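You operate a simulated robot arm through the tools that you are given. There is no shell and no other tool. Be economical: measure what you need, move in short steps, check, and stop when the job is done.

The job below is to be done with a simulated two-armed robot. You get a single attempt, and the scene is never put back.

Task
Pick up the yellow scoop with one hand, pass it to the other hand and put it on the third shelf from the bottom of the drying rack. Fetch the dough ball from the top of the long steel table and set it on the steel parts tray. Put the white brush from the top of the long steel table on the loading shelf of the front loader. Take the cup labelled "LAB" from the top of the long steel table and put it on the small steel baking tray on the top of the long steel table. Put one of the white rollers from the double sink drainer on top of the blue rolled belt on the third shelf from the bottom of the drying rack. Put the red brush on the bottom shelf of the drying rack. Put one of the white blocks from the second shelf from the bottom of the drying rack on the top shelf of the drying rack. The order is free. Set down upright: white roller.

It is judged by the outcome, as a careful person would: the job done as asked, and still so three seconds after it is handed in. It fails if anything else is knocked over, pushed out of place, dropped, spilled or broken.

Robot
Two 7-joint arms with two-finger parallel grippers on one trunk, on a base that drives. Base frame: it is fixed to the floor where the robot stands at the start and does not move with it; the origin is under the middle of the robot, x ahead of it, y to its left, z up. Readings come in mm, degrees, newtons and seconds.
The left shoulder is at the start at [82, 101, 907], the right one opposite. With the tool pointing down near the work surface each hand reaches from about 280 to 560 mm from the robot's upright axis, wherever it stands, measured 20 degrees to its own side. Places, roughly: bottom shelf of the drying rack [400, 5000, 300]; cup [3000, -4500, 750]; dough ball (5x5x4 cm) [3000, -3900, 900]; loading shelf of the front loader [-1100, -3900, 700]; red brush (7x7x9 cm) [-1700, 4900, 900]; rolled belt [500, 5000, 1000]; small steel baking tray (17x25x3 cm) [3400, -4700, 800]; steel parts tray (9x10x2 cm) [3400, -3800, 800]; third shelf of the drying rack [400, 5000, 1000]; top shelf of the drying rack [400, 5000, 1400]; white block (7x5x4 cm) [600, 5000, 700]; white brush (3x3x12 cm) [3000, -4100, 900]; white roller (6x6x8 cm) [-900, 5100, 900]; yellow scoop (6x17x10 cm) [500, 100, 600]. Payload 2.4 kg a hand.
Tool frame (each hand has its own): the origin (TCP) lies between the finger pads and is the grasp point; the fingertips stand 24 mm ahead of it; z points along the fingers, y is the line along which they close. Largest opening 68 mm; finger width 17, thickness 10; the body of the gripper, 40 by 70 mm, starts 41 mm behind the TCP.
Orientation is told as [roll, pitch, yaw] about the base's x, y, z axes, in that order, counted from this pose: with the fingers straight down and closing along the base's y, the tool's x points along the base's -x, its y along +y and its z along -z.

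Tools
- The arms move only by the tool servo_tool. It takes "left_plan", "right_plan" or both (then of equal length, played together; a hand with none holds still); each is text: rows parted by semicolons, each of 7 numbers parted by spaces: the turn, a rotation vector about the tool's x, y, z in degrees, then the shift along the tool's x, y, z in m, then the finger opening in m, from 0 to 0.068. In form: ax ay az dx dy dz grip; .... A call has 1 to 10 rows; each row shifts and turns the commanded pose from where the row before left it, along the tool's axes as they then stand. Each row takes 0.2 s and may step no farther than 50 mm and 8.6 degrees from the row before; otherwise, or with a gripper value out of range, the whole call is refused. A pose out of reach is approached as far as the arm can. The call stops where the force on the tool passes 40 N (or 10 N more than at its start, if that is more) or the arm is blocked; 0.2 s more then pass. The fingers move at their own pace (about 72 mm/s each) and stop on an object; they squeeze with about 32 N. The grip force told is the motor's: it shows also when the fingers shut on nothing. Time passes only in rows, and 0.2 s behind the last, so rows that do not move let the fingers close. It gives the time, the measured TCP pose, the force on the tool (base axes), the opening and the grip force at its end, in the units of the frame above (readings bear some noise), with the torque about the TCP (base axes, N m) and any sound that the robot's microphone picked up.
- Cameras (640 x 400 px; columns grow to the right, rows downward): "scene" is now at [178.4, 22.6, 1059.3]; the picture's right is [0.24, -0.97, -0.00], its down [-0.61, -0.15, -0.78] and it looks along [0.75, 0.19, -0.63] (base axes); focal length 257 px, centre (320, 200). "left" rides on the left gripper at [84, -11, -75] in its tool frame; the picture's right is [0.13, 0.99, 0.00], its down [-0.60, 0.08, -0.79] and it looks along [-0.79, 0.10, 0.61] (tool axes); focal length 251 px, centre (320, 200). "right" rides on the right gripper at [84, 11, -75] in its tool frame; the picture's right is [-0.13, 0.99, 0.00], its down [-0.60, -0.08, -0.79] and it looks along [-0.79, -0.10, 0.61] (tool axes); focal length 251 px, centre (320, 200). There is no depth. A picture from a camera that has moved, and an enlarged one, comes with that camera's place and axes in the base frame and with its lens.
- snapshot(camera): a new picture of that camera. The clock stands still meanwhile.
- slide_trunk(by): slides the trunk up (or, below 0, down) by that many mm; the arms and the scene camera ride with it, the base frame stays. It gives what a move gives, with no picture.
- roll_base(legs): drives the robot by 1 to 6 legs, each [ahead, left, turn to the left] in mm, mm and degrees, along the robot's own axes; the way and the turn of a leg run together, so that a leg with both is an arc; at most 1500 mm and 180 degrees a leg. The arms and the cameras ride along, it lands a little off, and it stops where it bumps. It gives what a move gives.
- head_to(pan, tilt): turns the head with the scene camera to pan (to the left, within 86 degrees either way) and tilt (down, from -29 to 69), counted from straight ahead of the robot. It gives what a move gives.
- inspect(camera, box): a new picture of the part [left, top, right, bottom] of that camera's present view, enlarged. The clock stands still meanwhile.
- sign_off(): hands the job in; it is judged then, once.

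Work in short steps. Places have to be worked out from the pictures, the camera data and where the tool is seen: move nearer, look again, correct. Check each grasp and each placing, and mend what went wrong. You have 217 turns and 208 pictures in all, those below and enlarged ones among them. Open the grippers and draw the arms clear of the work before you hand the job in, unless the task says otherwise; then end with one line.

The tools are called after "Emit:" by a JSON object that holds its "name" and its "arguments". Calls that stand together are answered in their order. servo_tool: Moves the arms, as the interface text tells. Its arguments: {"type":"object","properties":{"left_plan":{"type":"string"},"right_plan":{"type":"string"}},"required":[]} The other tools are called the same way: slide_trunk (by) slides the trunk up or down; roll_base (legs) drives the base; head_to (pan, tilt) turns the head that bears the scene camera; snapshot (camera) takes a picture; inspect (camera, box) takes an enlarged picture of a part of a camera's view; sign_off () hands the job in.

At the start:

```text
clock: 0.0
left_tcp_pos: [341.3, 193.5, 867.6]
left_tcp_rot: [0.0, -0.1, -0.1]
left_contact_force: [-0.9, -0.3, -0.4]
left_wrist_torque: [-0.01, -0.01, -0.01]
left_grip_width: 68.2
left_finger_force: 0.1
right_tcp_pos: [393.1, -99.6, 893.7]
right_tcp_rot: [0.0, 0.0, 0.0]
right_contact_force: [0.2, -0.1, -0.1]
right_wrist_torque: [0.0, 0.02, 0.01]
right_grip_width: 67.9
right_finger_force: 0.1
trunk travel left (down, up): [-125.0, 724.0]
robot x, y, heading: [1.5, -0.2, -0.2]
head pan, tilt: [13.8, 39.2]
```

scene: 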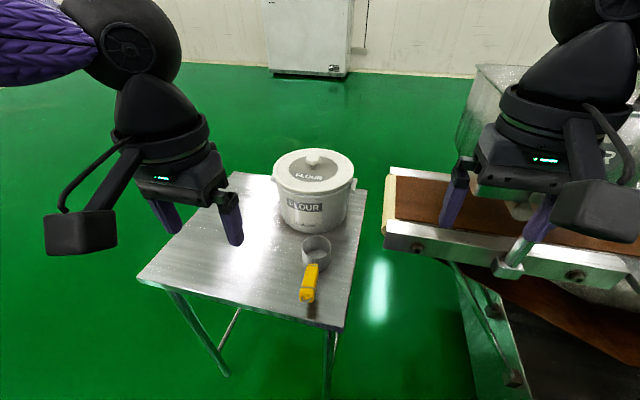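
right: 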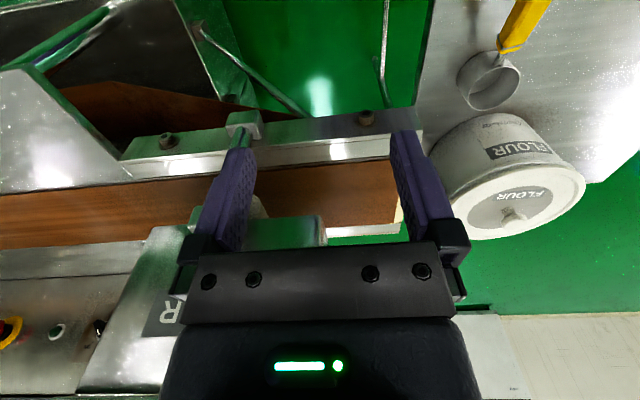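
left: 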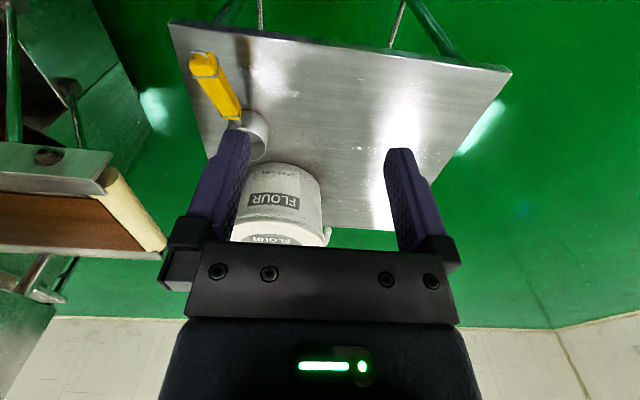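

The scoop stands on the small table with its handle towards me. I enlarge the view to measure it.

Emit:
{"name": "inspect", "arguments": {"camera": "scene", "box": [220, 130, 420, 330]}}

Emit:
{"name": "inspect", "arguments": {"camera": "left", "box": [160, 20, 340, 180]}}

```text
2.00 times, centred on (320, 230) of scene
camera zoom: at [178.4, 22.6, 1059.3], right [0.24, -0.97, 0.0], down [-0.61, -0.15, -0.78], along [0.75, 0.19, -0.63], focal length 514 px, centre (320, 140)
```

zoom: 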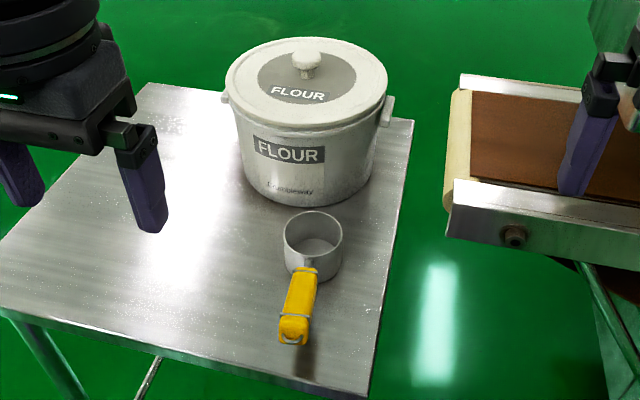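

```text
2.50 times, centred on (250, 100) of left
camera zoom: at [257.3, 183.1, 941.2], right [-0.13, 0.99, 0.0], down [0.6, 0.08, 0.79], along [0.79, 0.1, -0.61], focal length 629 px, centre (495, 450)
```

zoom: 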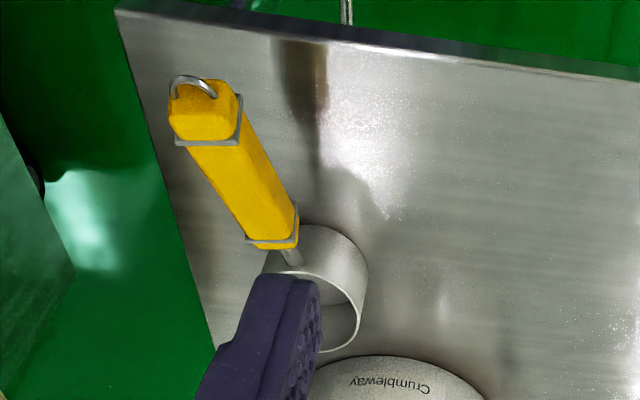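

From two views the handle runs from about (370,92,706) to (437,104,695), yaw about 10°. I move the left hand over its middle, turned to match, and look again.

Emit:
{"name": "servo_tool", "arguments": {"left_plan": "0 0 0 -0.02 -0.032 0 0.068; 0 0 0 -0.02 -0.032 0 0.068; 0 0 -5 -0.019 -0.032 0 0.068; 0 0 -5 0 0 0.03 0.068; 0 0 0 0 0 0.04 0.068; 0 0 0 0 0 0.03 0.068"}}

Emit:
{"name": "snapshot", "arguments": {"camera": "left"}}

Emit:
{"name": "snapshot", "arguments": {"camera": "scene"}}

```text
clock: 1.4
left_tcp_pos: [400.6, 98.2, 764.2]
left_tcp_rot: [0.0, -0.1, 10.1]
left_contact_force: [-0.5, -0.1, -0.8]
left_wrist_torque: [-0.01, -0.03, -0.01]
left_grip_width: 68.2
left_finger_force: 0.0
right_tcp_pos: [393.6, -97.4, 894.6]
right_tcp_rot: [0.0, 0.1, 0.0]
right_contact_force: [0.5, -0.1, 0.0]
right_wrist_torque: [-0.01, 0.05, 0.01]
right_grip_width: 68.1
right_finger_force: 0.0
trunk travel left (down, up): [-125.0, 724.0]
robot x, y, heading: [-0.4, 2.4, -0.1]
head pan, tilt: [13.8, 39.2]
```

```text
202 pictures are left
camera left: at [319.7, 72.6, 840.0], right [-0.3, 0.95, 0.0], down [0.58, 0.18, 0.79], along [0.76, 0.24, -0.61], focal length 251 px, centre (320, 200)
```

left: 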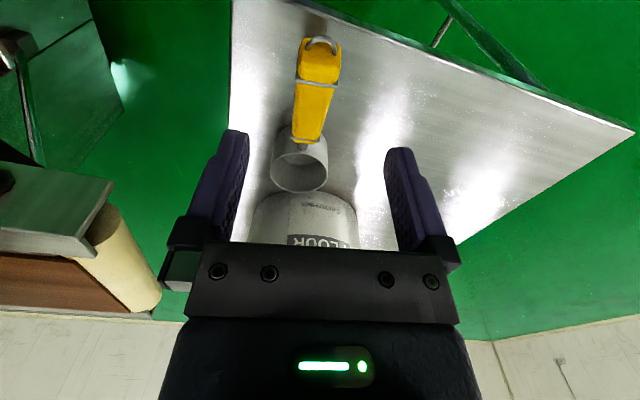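

```text
201 pictures are left
camera scene: at [178.4, 22.5, 1059.3], right [0.24, -0.97, 0.0], down [-0.61, -0.15, -0.78], along [0.75, 0.19, -0.63], focal length 257 px, centre (320, 200)
```

scene: 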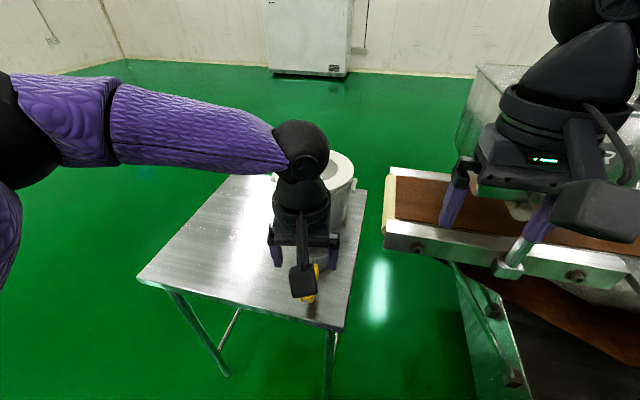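

The picture agrees with the estimate to within a few mm. I go down onto the cup-end half of the handle and close, which leaves the tip half free for the right hand.

Emit:
{"name": "servo_tool", "arguments": {"left_plan": "0 0 0 -0.015 -0.005 0.02 0.068; 0 0 0 0 0 0.03 0.068; 0 0 0 0 0 0.016 0.068; 0 0 0 0 0 0 0.068; 0 0 0 0 0 0 0; 0 0 0 0 0 0 0; 0 0 0 0 0 0 0; 0 0 0 0 0 0 0"}}

Emit:
{"name": "snapshot", "arguments": {"camera": "left"}}

```text
clock: 3.2
left_tcp_pos: [414.4, 96.9, 699.9]
left_tcp_rot: [0.0, -0.2, 9.9]
left_contact_force: [0.5, -0.6, 0.1]
left_wrist_torque: [-0.08, 0.02, -0.06]
left_grip_width: 23.5
left_finger_force: 32.1
right_tcp_pos: [393.5, -98.8, 895.9]
right_tcp_rot: [0.0, 0.0, 0.0]
right_contact_force: [0.0, -0.9, -0.3]
right_wrist_torque: [0.03, 0.05, -0.01]
right_grip_width: 68.0
right_finger_force: 0.1
trunk travel left (down, up): [-125.0, 724.0]
robot x, y, heading: [-2.2, -0.6, -0.0]
head pan, tilt: [13.8, 39.2]
```

```text
200 pictures are left
camera left: at [333.8, 72.7, 775.5], right [-0.3, 0.95, 0.0], down [0.58, 0.18, 0.79], along [0.76, 0.24, -0.61], focal length 251 px, centre (320, 200)
```

left: 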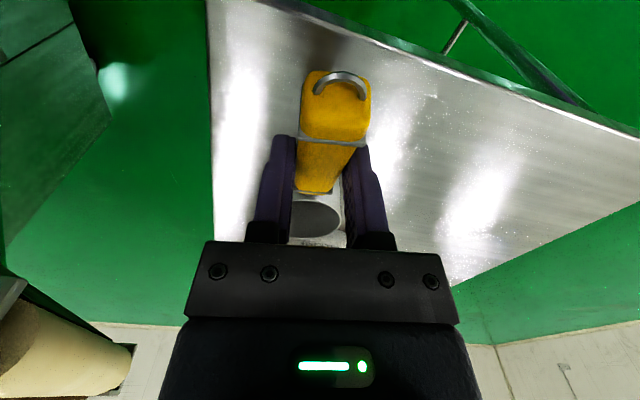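

The handle is gripped at 23.5 mm. I lift it well clear of the table.

Emit:
{"name": "servo_tool", "arguments": {"left_plan": "0 0 0 0 0 -0.03 0; 0 0 0 0 0 -0.04 0; 0 0 0 0 0 -0.045 0; 0 0 0 0 0 -0.045 0; 0 0 0 0 0 -0.04 0; 0 0 0 0 0 0 0"}}

Emit:
{"name": "snapshot", "arguments": {"camera": "scene"}}

Emit:
{"name": "snapshot", "arguments": {"camera": "left"}}

```text
clock: 4.6
left_tcp_pos: [408.3, 112.8, 896.7]
left_tcp_rot: [0.1, 0.0, 10.0]
left_contact_force: [-0.9, 1.0, -2.7]
left_wrist_torque: [-0.02, 0.13, 0.01]
left_grip_width: 23.3
left_finger_force: 32.0
left hand out of reach, approached as far as the arm can: row 4, 5
right_tcp_pos: [394.4, -98.7, 894.7]
right_tcp_rot: [0.0, 0.1, 0.0]
right_contact_force: [-0.6, -0.7, -0.1]
right_wrist_torque: [0.06, 0.04, -0.04]
right_grip_width: 68.0
right_finger_force: 0.1
trunk travel left (down, up): [-125.0, 724.0]
robot x, y, heading: [0.9, -0.4, 0.2]
head pan, tilt: [13.8, 39.2]
```

```text
199 pictures are left
camera scene: at [178.5, 22.6, 1059.2], right [0.24, -0.97, 0.0], down [-0.61, -0.15, -0.78], along [0.75, 0.19, -0.63], focal length 257 px, centre (320, 200)
```

scene: 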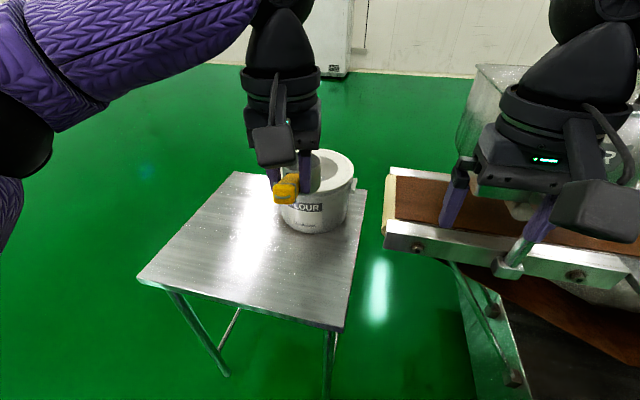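

```text
198 pictures are left
camera left: at [327.3, 87.5, 972.1], right [-0.3, 0.95, 0.0], down [0.58, 0.18, 0.79], along [0.76, 0.24, -0.61], focal length 251 px, centre (320, 200)
```

left: 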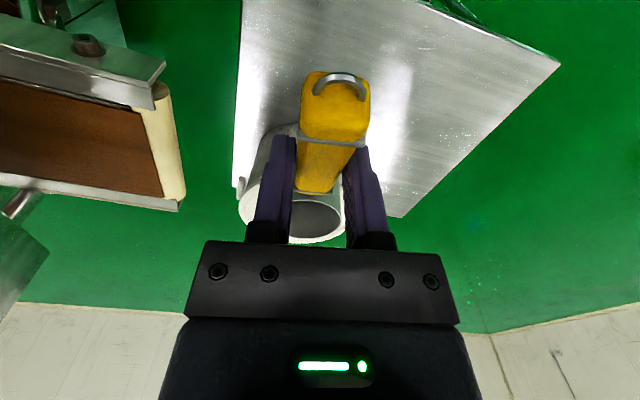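

The scoop is up. Before the handover I want free space, so I look to the left for room to drive.

Emit:
{"name": "head_to", "arguments": {"pan": 80, "tilt": 15}}

Emit:
{"name": "snapshot", "arguments": {"camera": "scene"}}

```text
clock: 6.0
left_tcp_pos: [408.0, 113.4, 895.8]
left_tcp_rot: [0.0, -0.1, 10.0]
left_contact_force: [0.0, -0.3, -3.1]
left_wrist_torque: [-0.04, 0.19, 0.0]
left_grip_width: 23.2
left_finger_force: 31.7
right_tcp_pos: [393.4, -99.4, 895.1]
right_tcp_rot: [0.0, 0.0, 0.0]
right_contact_force: [0.0, -0.1, 0.0]
right_wrist_torque: [-0.01, 0.02, -0.03]
right_grip_width: 68.1
right_finger_force: 0.0
trunk travel left (down, up): [-125.0, 724.0]
robot x, y, heading: [0.8, 3.0, 0.1]
head pan, tilt: [80.0, 15.0]
```

```text
197 pictures are left
camera scene: at [111.8, 94.1, 1097.5], right [0.98, -0.17, 0.0], down [-0.05, -0.26, -0.97], along [0.17, 0.95, -0.26], focal length 257 px, centre (320, 200)
```

scene: 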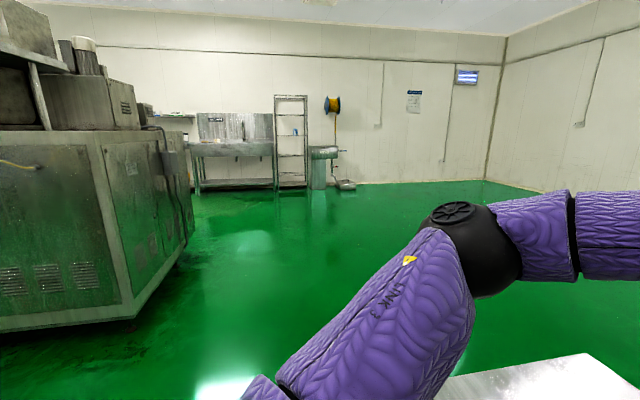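

The rack is visible at about x 390, y 5000 and the floor to it is clear. I turn left in place and drive part of the way for the handover.

Emit:
{"name": "roll_base", "arguments": {"legs": [[0, 0, 90], [1200, -300, 0]]}}

Emit:
{"name": "head_to", "arguments": {"pan": 0, "tilt": 35}}

Emit:
{"name": "snapshot", "arguments": {"camera": "scene"}}

```text
clock: 16.1
left_tcp_pos: [231.5, 1620.1, 896.8]
left_tcp_rot: [0.0, 0.0, 98.5]
left_contact_force: [0.3, 0.4, -3.7]
left_wrist_torque: [-0.18, -0.03, 0.0]
left_grip_width: 23.1
left_finger_force: 32.5
right_tcp_pos: [441.5, 1601.0, 895.1]
right_tcp_rot: [0.0, 0.1, 88.6]
right_contact_force: [0.4, 0.3, -0.1]
right_wrist_torque: [-0.01, 0.0, -0.01]
right_grip_width: 68.1
right_finger_force: 0.2
trunk travel left (down, up): [-125.0, 724.0]
robot x, y, heading: [331.4, 1210.0, 88.4]
head pan, tilt: [80.0, 15.0]
```

```text
clock: 17.6
left_tcp_pos: [231.0, 1620.5, 896.8]
left_tcp_rot: [0.0, -0.1, 98.6]
left_contact_force: [-0.1, 0.2, -2.3]
left_wrist_torque: [-0.16, -0.04, 0.01]
left_grip_width: 23.2
left_finger_force: 32.7
right_tcp_pos: [440.4, 1600.3, 893.5]
right_tcp_rot: [0.0, 0.0, 88.6]
right_contact_force: [-0.7, 0.2, -0.6]
right_wrist_torque: [-0.03, 0.0, 0.01]
right_grip_width: 68.1
right_finger_force: 0.1
trunk travel left (down, up): [-125.0, 724.0]
robot x, y, heading: [335.9, 1208.2, 88.5]
head pan, tilt: [0.0, 35.0]
```

```text
196 pictures are left
camera scene: at [338.3, 1394.3, 1065.6], right [1.0, -0.02, 0.0], down [-0.01, -0.57, -0.82], along [0.02, 0.82, -0.57], focal length 257 px, centre (320, 200)
```

scene: 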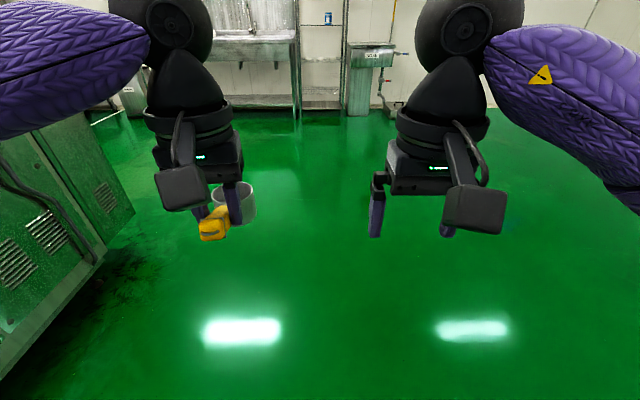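

Free space here. I turn the right hand so that its fingers point left, toward the handle tip.

Emit:
{"name": "servo_tool", "arguments": {"right_plan": "-8.5 0 0 0 0 0 0.068; -8.5 0 0 0 0 0 0.068; -8.5 0 0 0 0 0 0.068; -8.5 0 0 0 0 0 0.068; -8.5 0 0 0 0 0 0.068; -8.5 0 0 0 0 0 0.06; -8.5 0 0 0 0 0 0.05; -8.5 0 0 0 0 0 0.05; -8.5 0 0 0 0 0 0.05; -8.5 0 0 0 0 0 0.05"}}

Emit:
{"name": "snapshot", "arguments": {"camera": "scene"}}

Emit:
{"name": "snapshot", "arguments": {"camera": "right"}}

```text
clock: 19.8
left_tcp_pos: [229.7, 1621.2, 896.7]
left_tcp_rot: [0.0, -0.1, 98.5]
left_contact_force: [0.0, -0.6, -3.1]
left_wrist_torque: [-0.17, -0.06, 0.04]
left_grip_width: 23.0
left_finger_force: 32.1
right_tcp_pos: [440.8, 1601.3, 894.4]
right_tcp_rot: [85.0, 0.0, 88.6]
right_contact_force: [0.6, 0.0, 0.5]
right_wrist_torque: [0.03, -0.01, 0.03]
right_grip_width: 50.1
right_finger_force: 0.0
trunk travel left (down, up): [-125.0, 724.0]
robot x, y, heading: [333.9, 1209.6, 88.5]
head pan, tilt: [0.0, 35.0]
```

```text
195 pictures are left
camera scene: at [338.4, 1394.2, 1065.5], right [1.0, -0.02, 0.0], down [-0.01, -0.57, -0.82], along [0.02, 0.82, -0.57], focal length 257 px, centre (320, 200)
```

scene: 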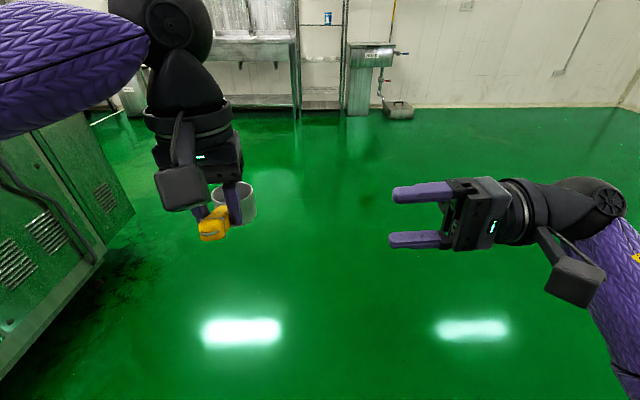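

```text
194 pictures are left
camera right: at [513.9, 1515.2, 912.0], right [-0.08, 0.13, 0.99], down [0.81, 0.58, -0.01], along [-0.58, 0.8, -0.15], focal length 251 px, centre (320, 200)
```

right: 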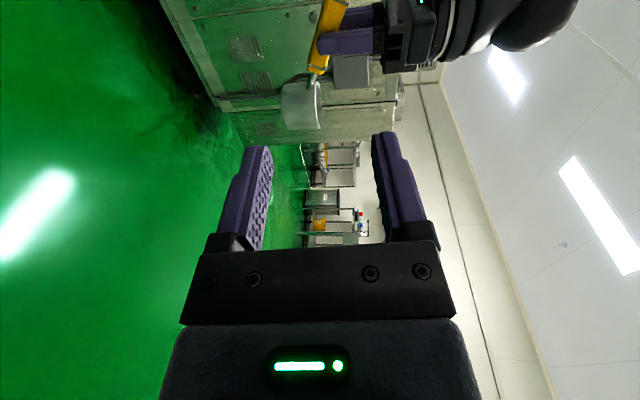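

I level the right hand, match the handle's yaw and slope, and stop 70 mm short of its tip half.

Emit:
{"name": "servo_tool", "arguments": {"right_plan": "-5 0 0 0 0 0 0.05; 0 5 0 0 0 0 0.05; 0 4 0 0 0 0 0.05; 0 0 0 -0.01 0.003 0.046 0.05; 0 0 0 -0.009 0.003 0.046 0.05; 0 0 0 0 0 0.045 0.05; 0 0 8 0 0 0 0.05; 0 0 0 0 0 0 0.05"}}

Emit:
{"name": "snapshot", "arguments": {"camera": "right"}}

Emit:
{"name": "inspect", "arguments": {"camera": "scene", "box": [140, 120, 400, 280]}}

```text
clock: 21.6
left_tcp_pos: [230.3, 1620.6, 897.0]
left_tcp_rot: [0.0, -0.1, 98.5]
left_contact_force: [-1.0, -0.1, -2.6]
left_wrist_torque: [-0.17, -0.04, -0.01]
left_grip_width: 23.3
left_finger_force: 31.9
right_tcp_pos: [301.5, 1601.0, 900.7]
right_tcp_rot: [90.0, 8.1, 97.5]
right_contact_force: [0.5, 0.6, -0.1]
right_wrist_torque: [0.02, -0.02, -0.03]
right_grip_width: 50.0
right_finger_force: 0.0
trunk travel left (down, up): [-125.0, 724.0]
robot x, y, heading: [333.6, 1210.5, 88.5]
head pan, tilt: [0.0, 35.0]
```

```text
193 pictures are left
camera right: at [388.3, 1531.1, 922.6], right [-0.04, 0.27, 0.96], down [0.71, 0.69, -0.16], along [-0.7, 0.68, -0.21], focal length 251 px, centre (320, 200)
```

right: 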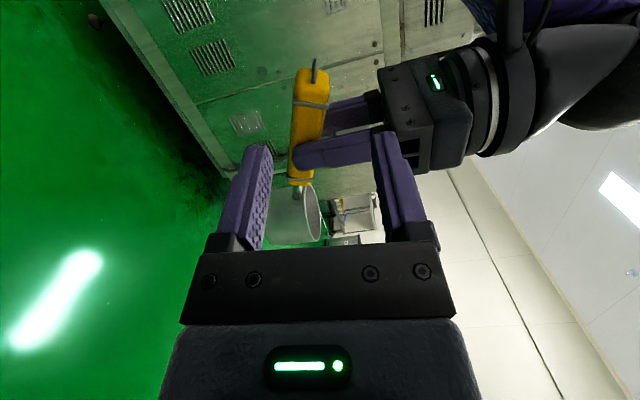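

```text
2.46 times, centred on (270, 200) of scene
camera zoom: at [338.4, 1394.3, 1065.5], right [1.0, -0.02, 0.0], down [-0.01, -0.57, -0.82], along [0.02, 0.82, -0.57], focal length 632 px, centre (443, 200)
```

zoom: 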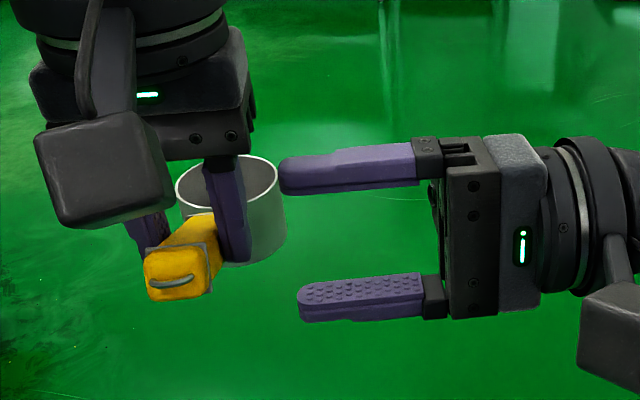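

The right camera shows the handle sloping about 23° and 9 mm lower than I had assumed. I tilt and shift to match, then check before closing in.

Emit:
{"name": "servo_tool", "arguments": {"right_plan": "0 0 7.5 0 0 0 0.05; 0 0 7.5 0 0 0 0.05; 0 0 0 -0.007 -0.007 0 0.05; 0 0 0 0 0 0.025 0.05; 0 0 0 0 0 0 0.05"}}

Emit:
{"name": "snapshot", "arguments": {"camera": "right"}}

Emit:
{"name": "inspect", "arguments": {"camera": "scene", "box": [140, 120, 400, 280]}}

```text
clock: 22.8
left_tcp_pos: [227.5, 1621.1, 895.6]
left_tcp_rot: [0.4, 0.0, 99.1]
left_contact_force: [-3.9, 0.9, -0.4]
left_wrist_torque: [-0.21, -0.17, 0.02]
left_grip_width: 23.1
left_finger_force: 31.8
right_tcp_pos: [279.5, 1603.5, 890.5]
right_tcp_rot: [90.0, 23.2, 97.1]
right_contact_force: [2.8, -0.1, -1.6]
right_wrist_torque: [-0.06, 0.07, -0.01]
right_grip_width: 48.5
right_finger_force: 0.1
trunk travel left (down, up): [-125.0, 724.0]
robot x, y, heading: [333.5, 1209.0, 88.9]
head pan, tilt: [0.0, 35.0]
stopped in row 5 (left hand): the force on the tool passed its limit at 44 N (the readings are from after the stop); the commanded pose is now the measured one
```

```text
191 pictures are left
camera right: at [363.5, 1541.0, 934.8], right [-0.06, 0.5, 0.86], down [0.72, 0.62, -0.31], along [-0.69, 0.6, -0.4], focal length 251 px, centre (320, 200)
```

right: 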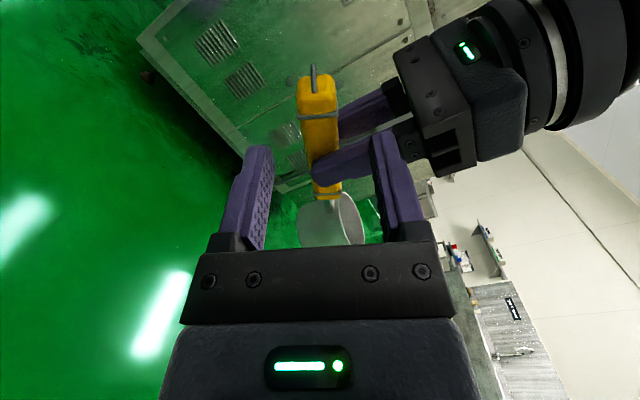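

```text
2.46 times, centred on (270, 200) of scene
camera zoom: at [338.3, 1394.3, 1065.5], right [1.0, -0.02, 0.0], down [-0.01, -0.57, -0.82], along [0.02, 0.82, -0.57], focal length 632 px, centre (443, 200)
```

zoom: 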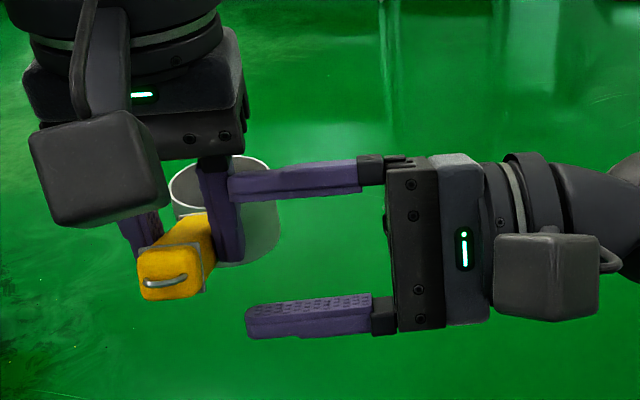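

The upper right finger brushed the left finger because of the tilt. I back off 30 mm, narrow the opening, shift 10 mm toward the handle tip, and look again.

Emit:
{"name": "servo_tool", "arguments": {"right_plan": "0 0 0 0 0 -0.03 0.045; 0 0 0 0.010 0.001 0 0.036; 0 0 0 0 0 0.02 0.036; 0 0 0 0 0 0 0.036"}}

Emit:
{"name": "snapshot", "arguments": {"camera": "right"}}

Emit:
{"name": "inspect", "arguments": {"camera": "scene", "box": [140, 120, 400, 280]}}

```text
clock: 23.8
left_tcp_pos: [227.8, 1620.8, 896.5]
left_tcp_rot: [0.4, 0.0, 99.0]
left_contact_force: [-0.4, 0.3, -2.8]
left_wrist_torque: [-0.17, -0.05, 0.0]
left_grip_width: 23.4
left_finger_force: 32.5
right_tcp_pos: [290.4, 1595.0, 897.4]
right_tcp_rot: [90.1, 23.1, 97.2]
right_contact_force: [0.9, 0.5, 0.4]
right_wrist_torque: [-0.02, -0.03, 0.0]
right_grip_width: 36.0
right_finger_force: 0.0
trunk travel left (down, up): [-125.0, 724.0]
robot x, y, heading: [335.1, 1209.7, 88.5]
head pan, tilt: [0.0, 35.0]
```

```text
189 pictures are left
camera right: at [374.7, 1532.7, 940.4], right [-0.06, 0.5, 0.86], down [0.72, 0.62, -0.31], along [-0.69, 0.6, -0.4], focal length 251 px, centre (320, 200)
```

right: 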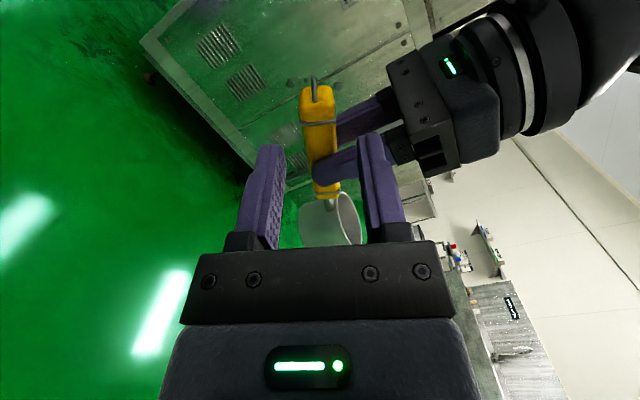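

```text
2.46 times, centred on (270, 200) of scene
camera zoom: at [338.3, 1394.3, 1065.5], right [1.0, -0.02, 0.0], down [-0.01, -0.57, -0.82], along [0.02, 0.82, -0.57], focal length 632 px, centre (443, 200)
```

zoom: 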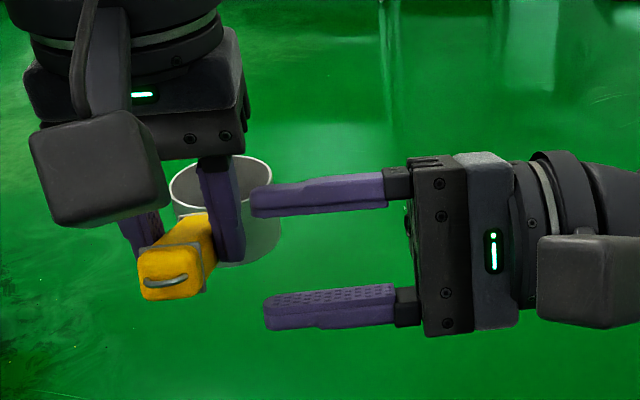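

The handle is centred between the fingers. I advance 56 mm.

Emit:
{"name": "servo_tool", "arguments": {"right_plan": "0 0 0 0 0 0.02 0.036; 0 0 0 0 0 0.02 0.036; 0 0 0 0 0 0.016 0.036; 0 0 0 0 0 0 0.036"}}

Emit:
{"name": "snapshot", "arguments": {"camera": "right"}}

Emit:
{"name": "inspect", "arguments": {"camera": "scene", "box": [140, 120, 400, 280]}}

```text
clock: 24.8
left_tcp_pos: [227.9, 1621.6, 897.2]
left_tcp_rot: [0.4, 0.1, 99.0]
left_contact_force: [0.7, -0.7, -2.8]
left_wrist_torque: [-0.21, -0.01, -0.02]
left_grip_width: 23.3
left_finger_force: 32.3
right_tcp_pos: [234.2, 1589.4, 897.2]
right_tcp_rot: [90.1, 23.1, 97.4]
right_contact_force: [-0.6, 0.2, 0.4]
right_wrist_torque: [0.01, 0.04, -0.02]
right_grip_width: 36.1
right_finger_force: 0.1
trunk travel left (down, up): [-125.0, 724.0]
robot x, y, heading: [333.8, 1212.1, 88.6]
head pan, tilt: [0.0, 35.0]
```

```text
187 pictures are left
camera right: at [318.2, 1527.2, 941.0], right [-0.06, 0.5, 0.86], down [0.72, 0.62, -0.31], along [-0.69, 0.6, -0.4], focal length 251 px, centre (320, 200)
```

right: 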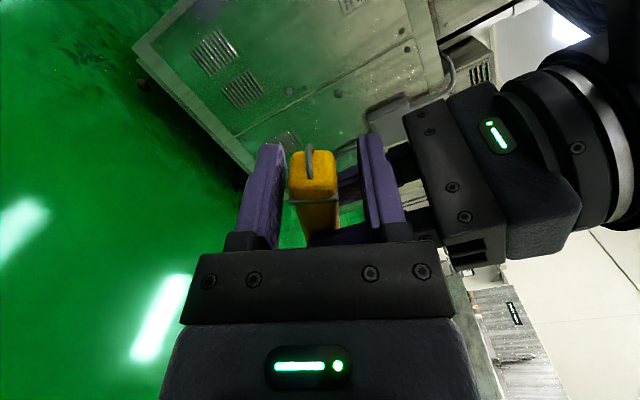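

```text
2.46 times, centred on (270, 200) of scene
camera zoom: at [338.3, 1394.3, 1065.5], right [1.0, -0.02, 0.0], down [-0.01, -0.57, -0.82], along [0.02, 0.82, -0.57], focal length 632 px, centre (443, 200)
```

zoom: 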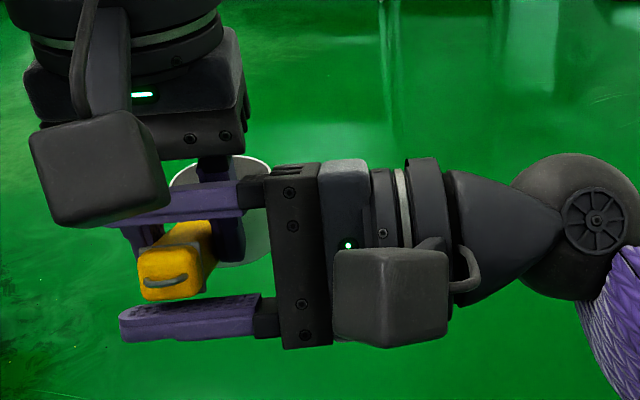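

The handle tip is between the right fingers. I shift 2 mm to centre it and close the right hand.

Emit:
{"name": "servo_tool", "arguments": {"right_plan": "0 0 0 0 -0.0025 0 0.036; 0 0 0 0 0 0 0.02; 0 0 0 0 0 0 0; 0 0 0 0 0 0 0; 0 0 0 0 0 0 0"}}

Emit:
{"name": "snapshot", "arguments": {"camera": "right"}}

```text
clock: 26.0
left_tcp_pos: [228.1, 1619.7, 896.5]
left_tcp_rot: [0.4, -0.1, 99.0]
left_contact_force: [-0.1, 2.5, 0.2]
left_wrist_torque: [-0.12, -0.05, 0.02]
left_grip_width: 23.3
left_finger_force: 31.7
right_tcp_pos: [234.3, 1589.1, 895.1]
right_tcp_rot: [90.1, 23.1, 97.2]
right_contact_force: [-1.8, -2.6, -0.4]
right_wrist_torque: [-0.17, 0.01, 0.05]
right_grip_width: 23.2
right_finger_force: 32.2
trunk travel left (down, up): [-125.0, 724.0]
robot x, y, heading: [332.2, 1208.2, 88.4]
head pan, tilt: [0.0, 35.0]
```

```text
185 pictures are left
camera right: at [318.5, 1526.1, 938.6], right [-0.06, 0.5, 0.86], down [0.72, 0.62, -0.31], along [-0.69, 0.6, -0.4], focal length 251 px, centre (320, 200)
```

right: 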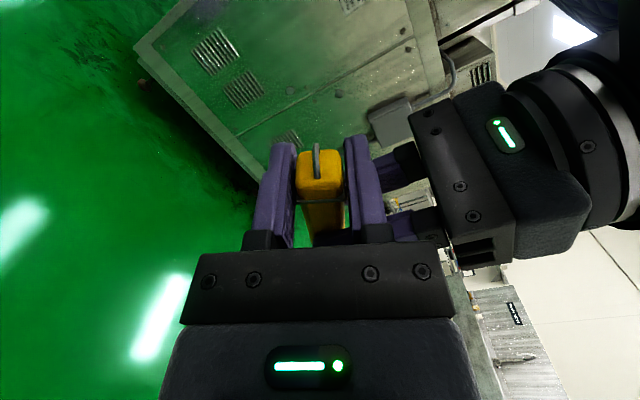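

Both hands hold it. The left hand now opens a little and draws up.

Emit:
{"name": "servo_tool", "arguments": {"left_plan": "0 0 0 0 0 0 0.04; 0 0 0 0 0 0 0.04; 0 0 0 0 0 -0.02 0.04; 0 0 0 0 0 -0.02 0.04; 0 0 0 -0.01 0.03 -0.005 0.04; 0 0 0 0 0.05 0 0.04; 0 0 0 0 0.05 0 0.04"}}

Emit:
{"name": "snapshot", "arguments": {"camera": "scene"}}

Emit:
{"name": "snapshot", "arguments": {"camera": "right"}}

```text
clock: 27.6
left_tcp_pos: [93.4, 1604.4, 940.1]
left_tcp_rot: [0.3, 0.0, 99.0]
left_contact_force: [0.7, -0.1, -0.2]
left_wrist_torque: [-0.01, 0.01, -0.03]
left_grip_width: 39.8
left_finger_force: 0.0
left hand out of reach, approached as far as the arm can: row 4
right_tcp_pos: [233.2, 1589.1, 894.5]
right_tcp_rot: [90.1, 23.2, 97.3]
right_contact_force: [-0.2, 0.4, -0.4]
right_wrist_torque: [-0.27, -0.05, 0.01]
right_grip_width: 23.4
right_finger_force: 31.4
trunk travel left (down, up): [-125.0, 724.0]
robot x, y, heading: [331.4, 1204.2, 88.5]
head pan, tilt: [0.0, 35.0]
```

```text
184 pictures are left
camera scene: at [338.4, 1394.3, 1065.5], right [1.0, -0.02, 0.0], down [-0.01, -0.57, -0.82], along [0.02, 0.82, -0.57], focal length 257 px, centre (320, 200)
```

scene: 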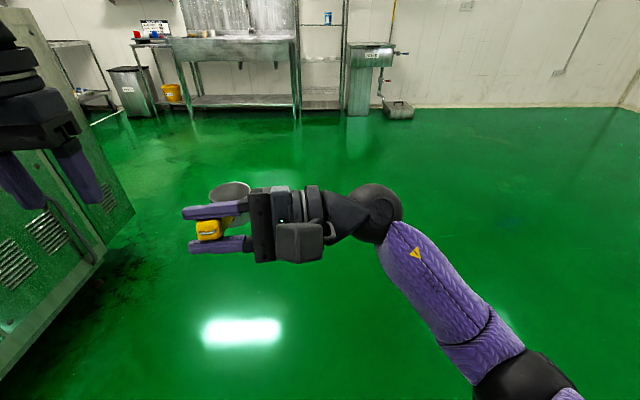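

```text
183 pictures are left
camera right: at [318.6, 1526.2, 938.6], right [-0.06, 0.5, 0.86], down [0.72, 0.62, -0.31], along [-0.69, 0.6, -0.4], focal length 251 px, centre (320, 200)
```

right: 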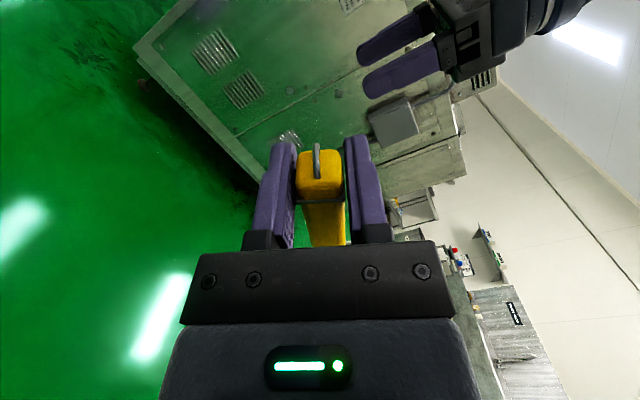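

The handover worked: the right hand holds the scoop alone. I drive toward the rack and look at it.

Emit:
{"name": "roll_base", "arguments": {"legs": [[1500, 0, 1.5], [700, 0, 0]]}}

Emit:
{"name": "head_to", "arguments": {"pan": 0, "tilt": 8}}

Emit:
{"name": "snapshot", "arguments": {"camera": "scene"}}

```text
clock: 38.4
left_tcp_pos: [64.0, 3786.3, 939.0]
left_tcp_rot: [0.4, -0.1, 101.6]
left_contact_force: [-1.3, -0.7, 0.2]
left_wrist_torque: [0.01, 0.01, 0.0]
left_grip_width: 40.2
left_finger_force: 0.1
right_tcp_pos: [204.9, 3776.1, 894.7]
right_tcp_rot: [90.1, 23.1, 99.8]
right_contact_force: [0.5, -0.3, 0.1]
right_wrist_torque: [-0.25, -0.07, 0.01]
right_grip_width: 23.5
right_finger_force: 31.8
trunk travel left (down, up): [-125.0, 724.0]
robot x, y, heading: [321.4, 3398.7, 91.2]
head pan, tilt: [0.0, 35.0]
```

```text
clock: 39.3
left_tcp_pos: [63.8, 3785.6, 941.1]
left_tcp_rot: [0.4, -0.1, 101.5]
left_contact_force: [-0.1, -0.1, 0.8]
left_wrist_torque: [0.02, 0.01, 0.01]
left_grip_width: 40.1
left_finger_force: 0.0
right_tcp_pos: [204.2, 3776.7, 896.0]
right_tcp_rot: [90.1, 23.1, 99.8]
right_contact_force: [0.5, -0.5, -0.2]
right_wrist_torque: [-0.27, -0.07, -0.02]
right_grip_width: 23.3
right_finger_force: 32.0
trunk travel left (down, up): [-125.0, 724.0]
robot x, y, heading: [319.9, 3403.4, 91.0]
head pan, tilt: [0.0, 8.0]
```

```text
182 pictures are left
camera scene: at [318.0, 3591.6, 1108.8], right [1.0, 0.02, 0.0], down [0.0, -0.14, -0.99], along [-0.02, 0.99, -0.14], focal length 257 px, centre (320, 200)
```

scene: 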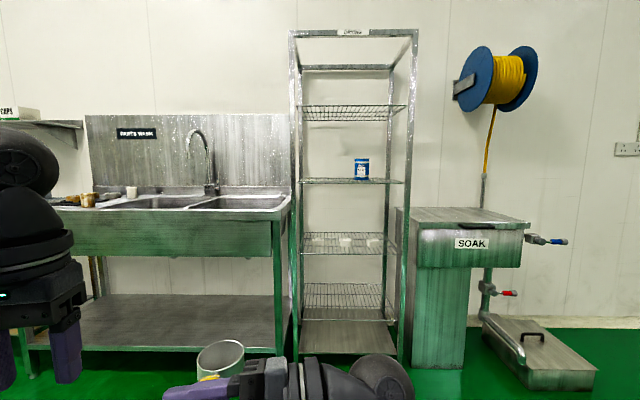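

I see the rack with the belt and white blocks. I enlarge it to count the shelves.

Emit:
{"name": "inspect", "arguments": {"camera": "scene", "box": [260, 80, 440, 260]}}

Emit:
{"name": "inspect", "arguments": {"camera": "scene", "box": [260, 220, 440, 400]}}

Emit:
{"name": "inspect", "arguments": {"camera": "scene", "box": [0, 100, 300, 300]}}

```text
2.22 times, centred on (350, 170) of scene
camera zoom: at [318.0, 3591.6, 1108.8], right [1.0, 0.02, 0.0], down [0.0, -0.14, -0.99], along [-0.02, 0.99, -0.14], focal length 571 px, centre (253, 267)
```

zoom: 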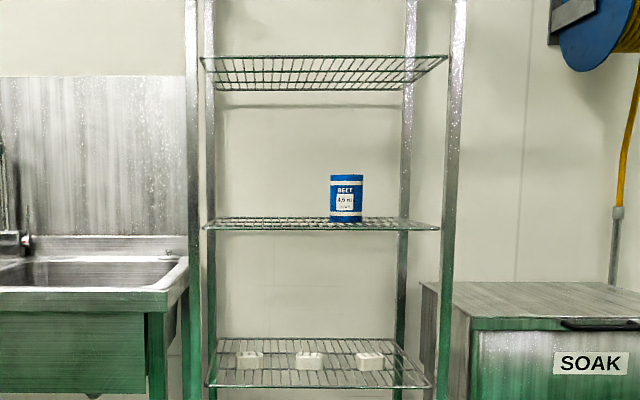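

```text
2.22 times, centred on (350, 310) of scene
camera zoom: at [318.0, 3591.6, 1108.8], right [1.0, 0.02, 0.0], down [0.0, -0.14, -0.99], along [-0.02, 0.99, -0.14], focal length 571 px, centre (253, -44)
```

zoom: 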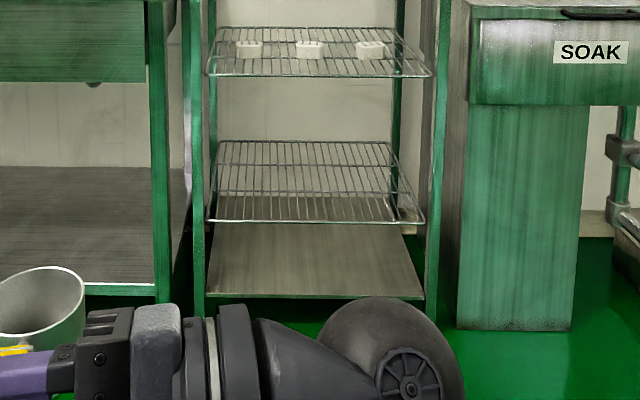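

```text
2.00 times, centred on (150, 200) of scene
camera zoom: at [318.0, 3591.6, 1108.8], right [1.0, 0.02, 0.0], down [0.0, -0.14, -0.99], along [-0.02, 0.99, -0.14], focal length 514 px, centre (660, 200)
```

zoom: 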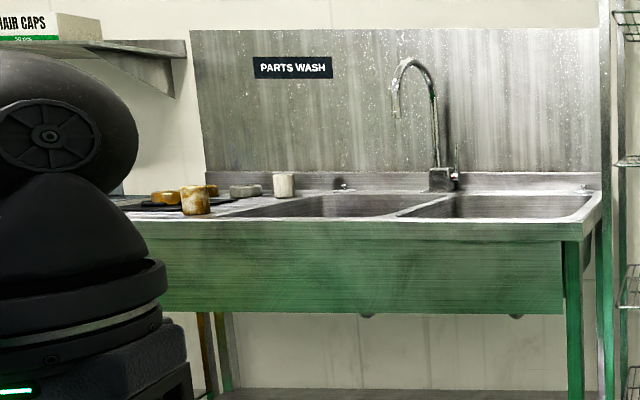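

The shelves come out at about z 369, 700, 1024 and 1354, with the rack front near y 4732 and x from 197 to 666. I pull the right hand back and turn it to point forward.

Emit:
{"name": "servo_tool", "arguments": {"right_plan": "0 0 0 0 0 -0.05 0; 0 0 0 0 0 -0.05 0; 0 0 0 0 0 -0.05 0; -3.3 -7.8 0 0 0 0 0; -3.3 -7.8 0 0 0 0 0; -3.3 -7.8 0 0 0 0 0; -3.3 -7.8 0 0 0 0 0; -3.3 -7.8 0 0 0 0 0; -3.3 -7.8 0 0 0 0 0; -3.3 -7.8 0 0 0 0 0"}}

Emit:
{"name": "slide_trunk", "arguments": {"by": 200}}

```text
clock: 41.5
left_tcp_pos: [63.1, 3786.7, 939.0]
left_tcp_rot: [0.4, 0.1, 101.4]
left_contact_force: [-0.1, -0.1, 0.4]
left_wrist_torque: [0.0, 0.02, 0.0]
left_grip_width: 39.9
left_finger_force: 0.2
right_tcp_pos: [354.1, 3806.1, 895.3]
right_tcp_rot: [90.0, 23.3, 40.4]
right_contact_force: [0.2, 0.5, -0.3]
right_wrist_torque: [-0.18, 0.19, -0.01]
right_grip_width: 23.3
right_finger_force: 32.2
right hand out of reach, approached as far as the arm can: row 10
trunk travel left (down, up): [-125.0, 724.0]
robot x, y, heading: [317.9, 3402.5, 90.9]
head pan, tilt: [0.0, 8.0]
```

```text
clock: 43.7
left_tcp_pos: [62.8, 3787.1, 1138.7]
left_tcp_rot: [0.5, 0.0, 101.5]
left_contact_force: [-0.3, 0.5, -0.2]
left_wrist_torque: [0.0, 0.0, 0.01]
left_grip_width: 40.0
left_finger_force: 0.2
right_tcp_pos: [352.2, 3806.2, 1095.0]
right_tcp_rot: [89.9, 23.1, 40.4]
right_contact_force: [-0.2, -0.9, -2.5]
right_wrist_torque: [-0.2, 0.18, 0.01]
right_grip_width: 23.2
right_finger_force: 31.2
trunk travel left (down, up): [-325.0, 524.0]
robot x, y, heading: [319.7, 3398.1, 90.9]
head pan, tilt: [0.0, 8.0]
```

The turn is partly done. The hand is too near the body, so I move it forward and finish turning.

Emit:
{"name": "servo_tool", "arguments": {"right_plan": "0 0 0 -0.033 0.014 0.019 0; 0 0 0 -0.033 0.014 0.019 0; 0 0 0 -0.033 0.014 0.019 0; 0 0 0 -0.033 0.014 0.019 0; -3.1 -7.4 0 0 0 0 0; -3.1 -7.4 0 0 0 0 0; -3.1 -7.4 0 0 0 0 0; -3.1 -7.4 0 0 0 0 0; -3.1 -7.4 0 0 0 0 0; 0 0 0 0 0 0 0"}}

Emit:
{"name": "head_to", "arguments": {"pan": 0, "tilt": 30}}

Emit:
{"name": "snapshot", "arguments": {"camera": "scene"}}

Emit:
{"name": "snapshot", "arguments": {"camera": "right"}}

```text
clock: 45.9
left_tcp_pos: [63.3, 3785.1, 1140.7]
left_tcp_rot: [0.4, -0.1, 101.5]
left_contact_force: [0.3, 0.1, -0.4]
left_wrist_torque: [0.01, 0.0, 0.01]
left_grip_width: 40.0
left_finger_force: 0.1
right_tcp_pos: [411.6, 3957.5, 1096.3]
right_tcp_rot: [89.7, 23.0, 16.3]
right_contact_force: [-0.8, -0.7, -2.4]
right_wrist_torque: [-0.08, 0.23, -0.01]
right_grip_width: 23.6
right_finger_force: 31.5
right hand out of reach, approached as far as the arm can: row 8, 9
trunk travel left (down, up): [-325.0, 524.0]
robot x, y, heading: [318.8, 3401.3, 91.2]
head pan, tilt: [0.0, 8.0]
```

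```text
clock: 46.7
left_tcp_pos: [63.3, 3786.9, 1140.3]
left_tcp_rot: [0.4, -0.1, 101.5]
left_contact_force: [0.0, -0.4, -0.3]
left_wrist_torque: [-0.03, -0.04, 0.0]
left_grip_width: 39.8
left_finger_force: 0.1
right_tcp_pos: [411.8, 3956.6, 1094.6]
right_tcp_rot: [89.6, 23.1, 16.3]
right_contact_force: [0.1, -1.0, -2.6]
right_wrist_torque: [-0.12, 0.24, 0.02]
right_grip_width: 23.4
right_finger_force: 32.1
trunk travel left (down, up): [-325.0, 524.0]
robot x, y, heading: [318.0, 3399.4, 91.1]
head pan, tilt: [0.0, 30.0]
```

```text
178 pictures are left
camera scene: at [319.2, 3538.9, 1277.3], right [1.0, 0.02, 0.0], down [0.01, -0.5, -0.87], along [-0.02, 0.87, -0.5], focal length 257 px, centre (320, 200)
```

scene: 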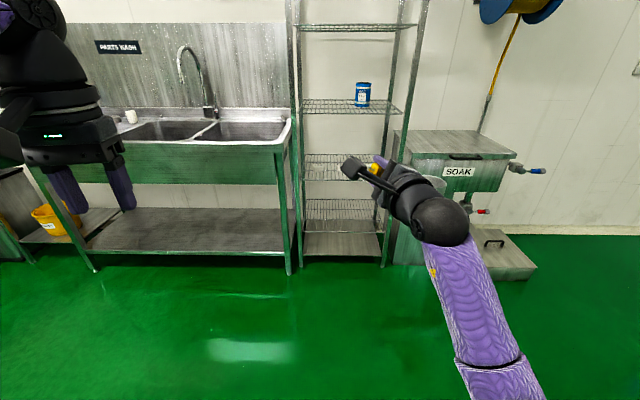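

```text
177 pictures are left
camera right: at [364.0, 3865.0, 1138.5], right [0.48, 0.15, 0.86], down [0.73, -0.61, -0.3], along [0.48, 0.78, -0.4], focal length 251 px, centre (320, 200)
```

right: 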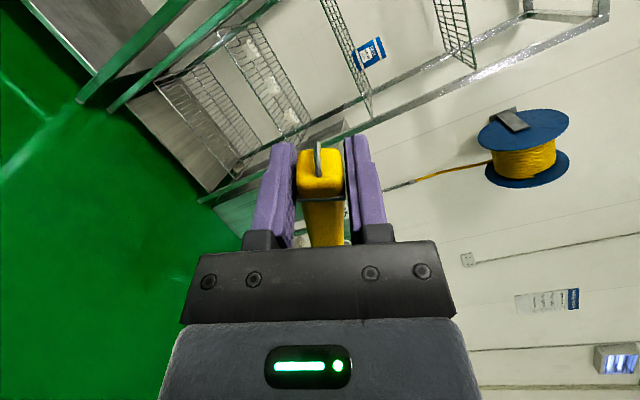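

The hand points into the rack. I raise the trunk a little and zoom in on the scoop to find how far its cup hangs below the TCP.

Emit:
{"name": "slide_trunk", "arguments": {"by": 70}}

Emit:
{"name": "inspect", "arguments": {"camera": "scene", "box": [330, 130, 470, 240]}}

Emit:
{"name": "inspect", "arguments": {"camera": "right", "box": [240, 120, 400, 250]}}

```text
clock: 47.8
left_tcp_pos: [63.9, 3787.1, 1209.5]
left_tcp_rot: [0.5, 0.0, 101.5]
left_contact_force: [-0.2, -0.5, -0.2]
left_wrist_torque: [-0.01, -0.03, -0.01]
left_grip_width: 39.9
left_finger_force: 0.1
right_tcp_pos: [411.5, 3956.9, 1164.1]
right_tcp_rot: [89.7, 22.9, 16.3]
right_contact_force: [0.1, 0.9, -2.7]
right_wrist_torque: [-0.09, 0.24, 0.01]
right_grip_width: 23.3
right_finger_force: 32.5
trunk travel left (down, up): [-395.0, 454.0]
robot x, y, heading: [319.2, 3401.5, 91.1]
head pan, tilt: [0.0, 30.0]
```

```text
3.64 times, centred on (400, 185) of scene
camera zoom: at [319.4, 3527.6, 1347.8], right [1.0, 0.02, 0.0], down [0.01, -0.5, -0.87], along [-0.02, 0.87, -0.5], focal length 934 px, centre (29, 254)
```

zoom: 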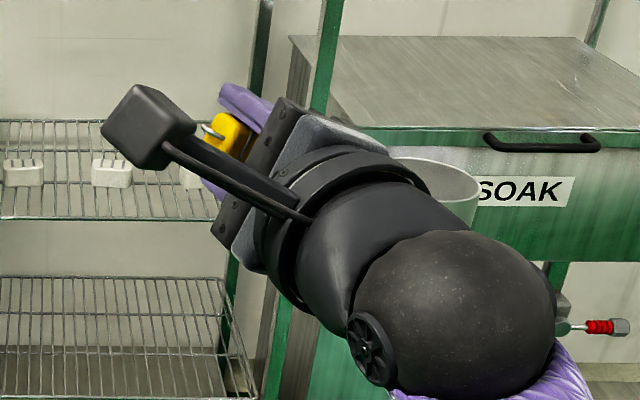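

```text
3.08 times, centred on (320, 185) of right
camera zoom: at [364.4, 3865.3, 1207.8], right [0.48, 0.15, 0.86], down [0.73, -0.61, -0.3], along [0.48, 0.78, -0.41], focal length 774 px, centre (320, 246)
```

zoom: 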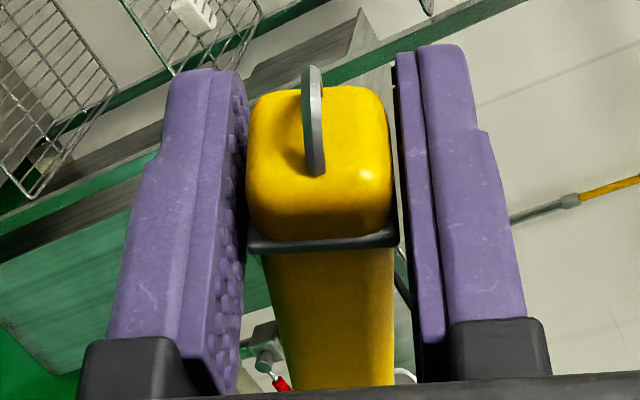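

I expect the cup bottom 50–80 mm below the TCP, so z 1164 clears the shelf. I drive closer in two stages.

Emit:
{"name": "roll_base", "arguments": {"legs": [[650, 50, -1.1]]}}

Emit:
{"name": "snapshot", "arguments": {"camera": "scene"}}

Emit:
{"name": "snapshot", "arguments": {"camera": "right"}}

```text
clock: 51.5
left_tcp_pos: [3.8, 4439.8, 1209.3]
left_tcp_rot: [0.3, 0.1, 101.3]
left_contact_force: [-0.2, 0.2, -0.9]
left_wrist_torque: [0.02, 0.03, 0.01]
left_grip_width: 40.0
left_finger_force: 0.1
right_tcp_pos: [353.9, 4608.7, 1164.5]
right_tcp_rot: [89.8, 23.1, 16.2]
right_contact_force: [0.3, 0.3, -3.3]
right_wrist_torque: [-0.09, 0.24, 0.01]
right_grip_width: 23.4
right_finger_force: 31.9
trunk travel left (down, up): [-395.0, 454.0]
robot x, y, heading: [259.6, 4052.4, 91.0]
head pan, tilt: [0.0, 30.0]
```

```text
174 pictures are left
camera scene: at [258.4, 4179.1, 1347.8], right [1.0, 0.02, 0.0], down [0.01, -0.5, -0.87], along [-0.01, 0.87, -0.5], focal length 257 px, centre (320, 200)
```

scene: 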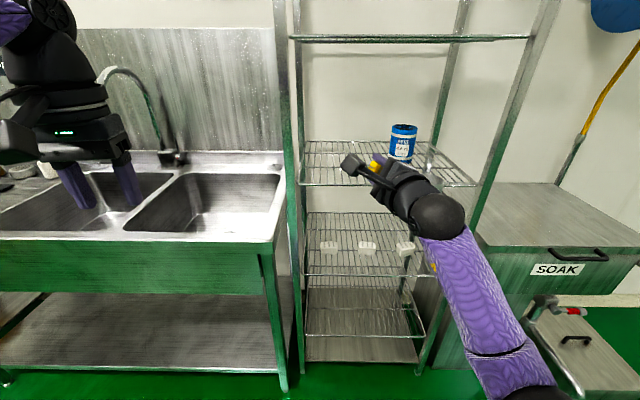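

```text
173 pictures are left
camera right: at [304.7, 4516.6, 1207.9], right [0.49, 0.15, 0.86], down [0.73, -0.62, -0.3], along [0.49, 0.77, -0.4], focal length 251 px, centre (320, 200)
```

right: 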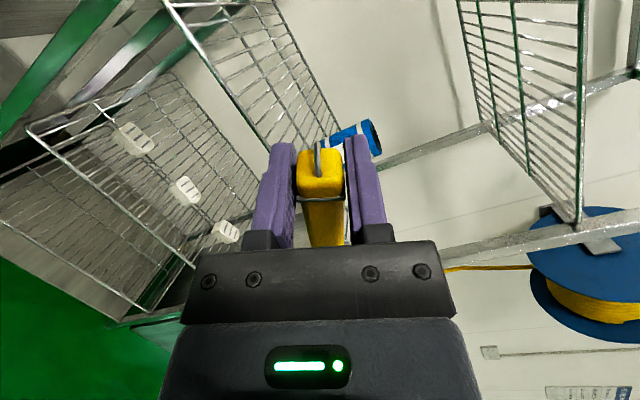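

Combining both cameras, I correct the third shelf to z≈1035 with its front edge at y≈4802. I drive 290 mm further so the TCP is about 100 mm inside.

Emit:
{"name": "roll_base", "arguments": {"legs": [[290, 5, 0]]}}

Emit:
{"name": "snapshot", "arguments": {"camera": "scene"}}

Emit:
{"name": "snapshot", "arguments": {"camera": "right"}}

```text
clock: 53.5
left_tcp_pos: [-4.6, 4733.4, 1208.6]
left_tcp_rot: [0.5, 0.0, 101.0]
left_contact_force: [-0.3, 0.5, -1.4]
left_wrist_torque: [-0.02, 0.0, -0.03]
left_grip_width: 39.9
left_finger_force: 0.1
right_tcp_pos: [347.5, 4901.6, 1165.0]
right_tcp_rot: [89.7, 23.0, 15.9]
right_contact_force: [0.1, -0.2, -2.3]
right_wrist_torque: [-0.05, 0.25, 0.0]
right_grip_width: 23.5
right_finger_force: 32.4
trunk travel left (down, up): [-395.0, 454.0]
robot x, y, heading: [248.5, 4348.7, 90.8]
head pan, tilt: [0.0, 30.0]
```

```text
172 pictures are left
camera scene: at [250.1, 4472.8, 1347.8], right [1.0, 0.01, 0.0], down [0.01, -0.5, -0.87], along [-0.01, 0.87, -0.5], focal length 257 px, centre (320, 200)
```

scene: 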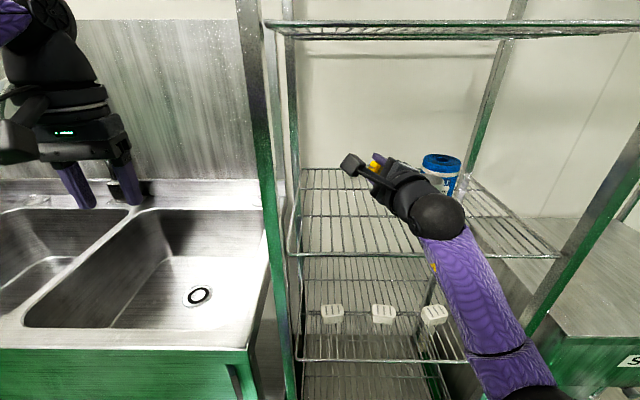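

```text
171 pictures are left
camera right: at [298.2, 4810.0, 1207.8], right [0.49, 0.14, 0.86], down [0.72, -0.62, -0.3], along [0.49, 0.77, -0.41], focal length 251 px, centre (320, 200)
```

right: 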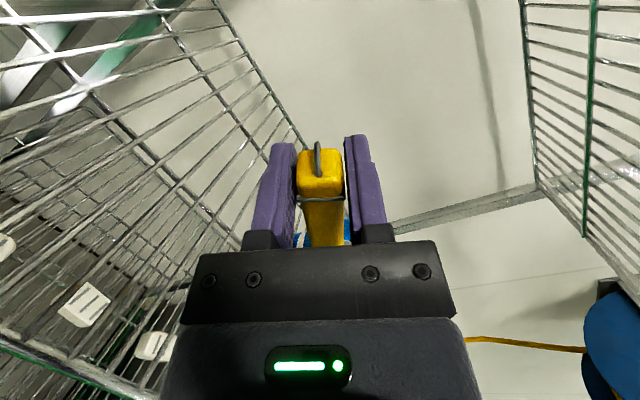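

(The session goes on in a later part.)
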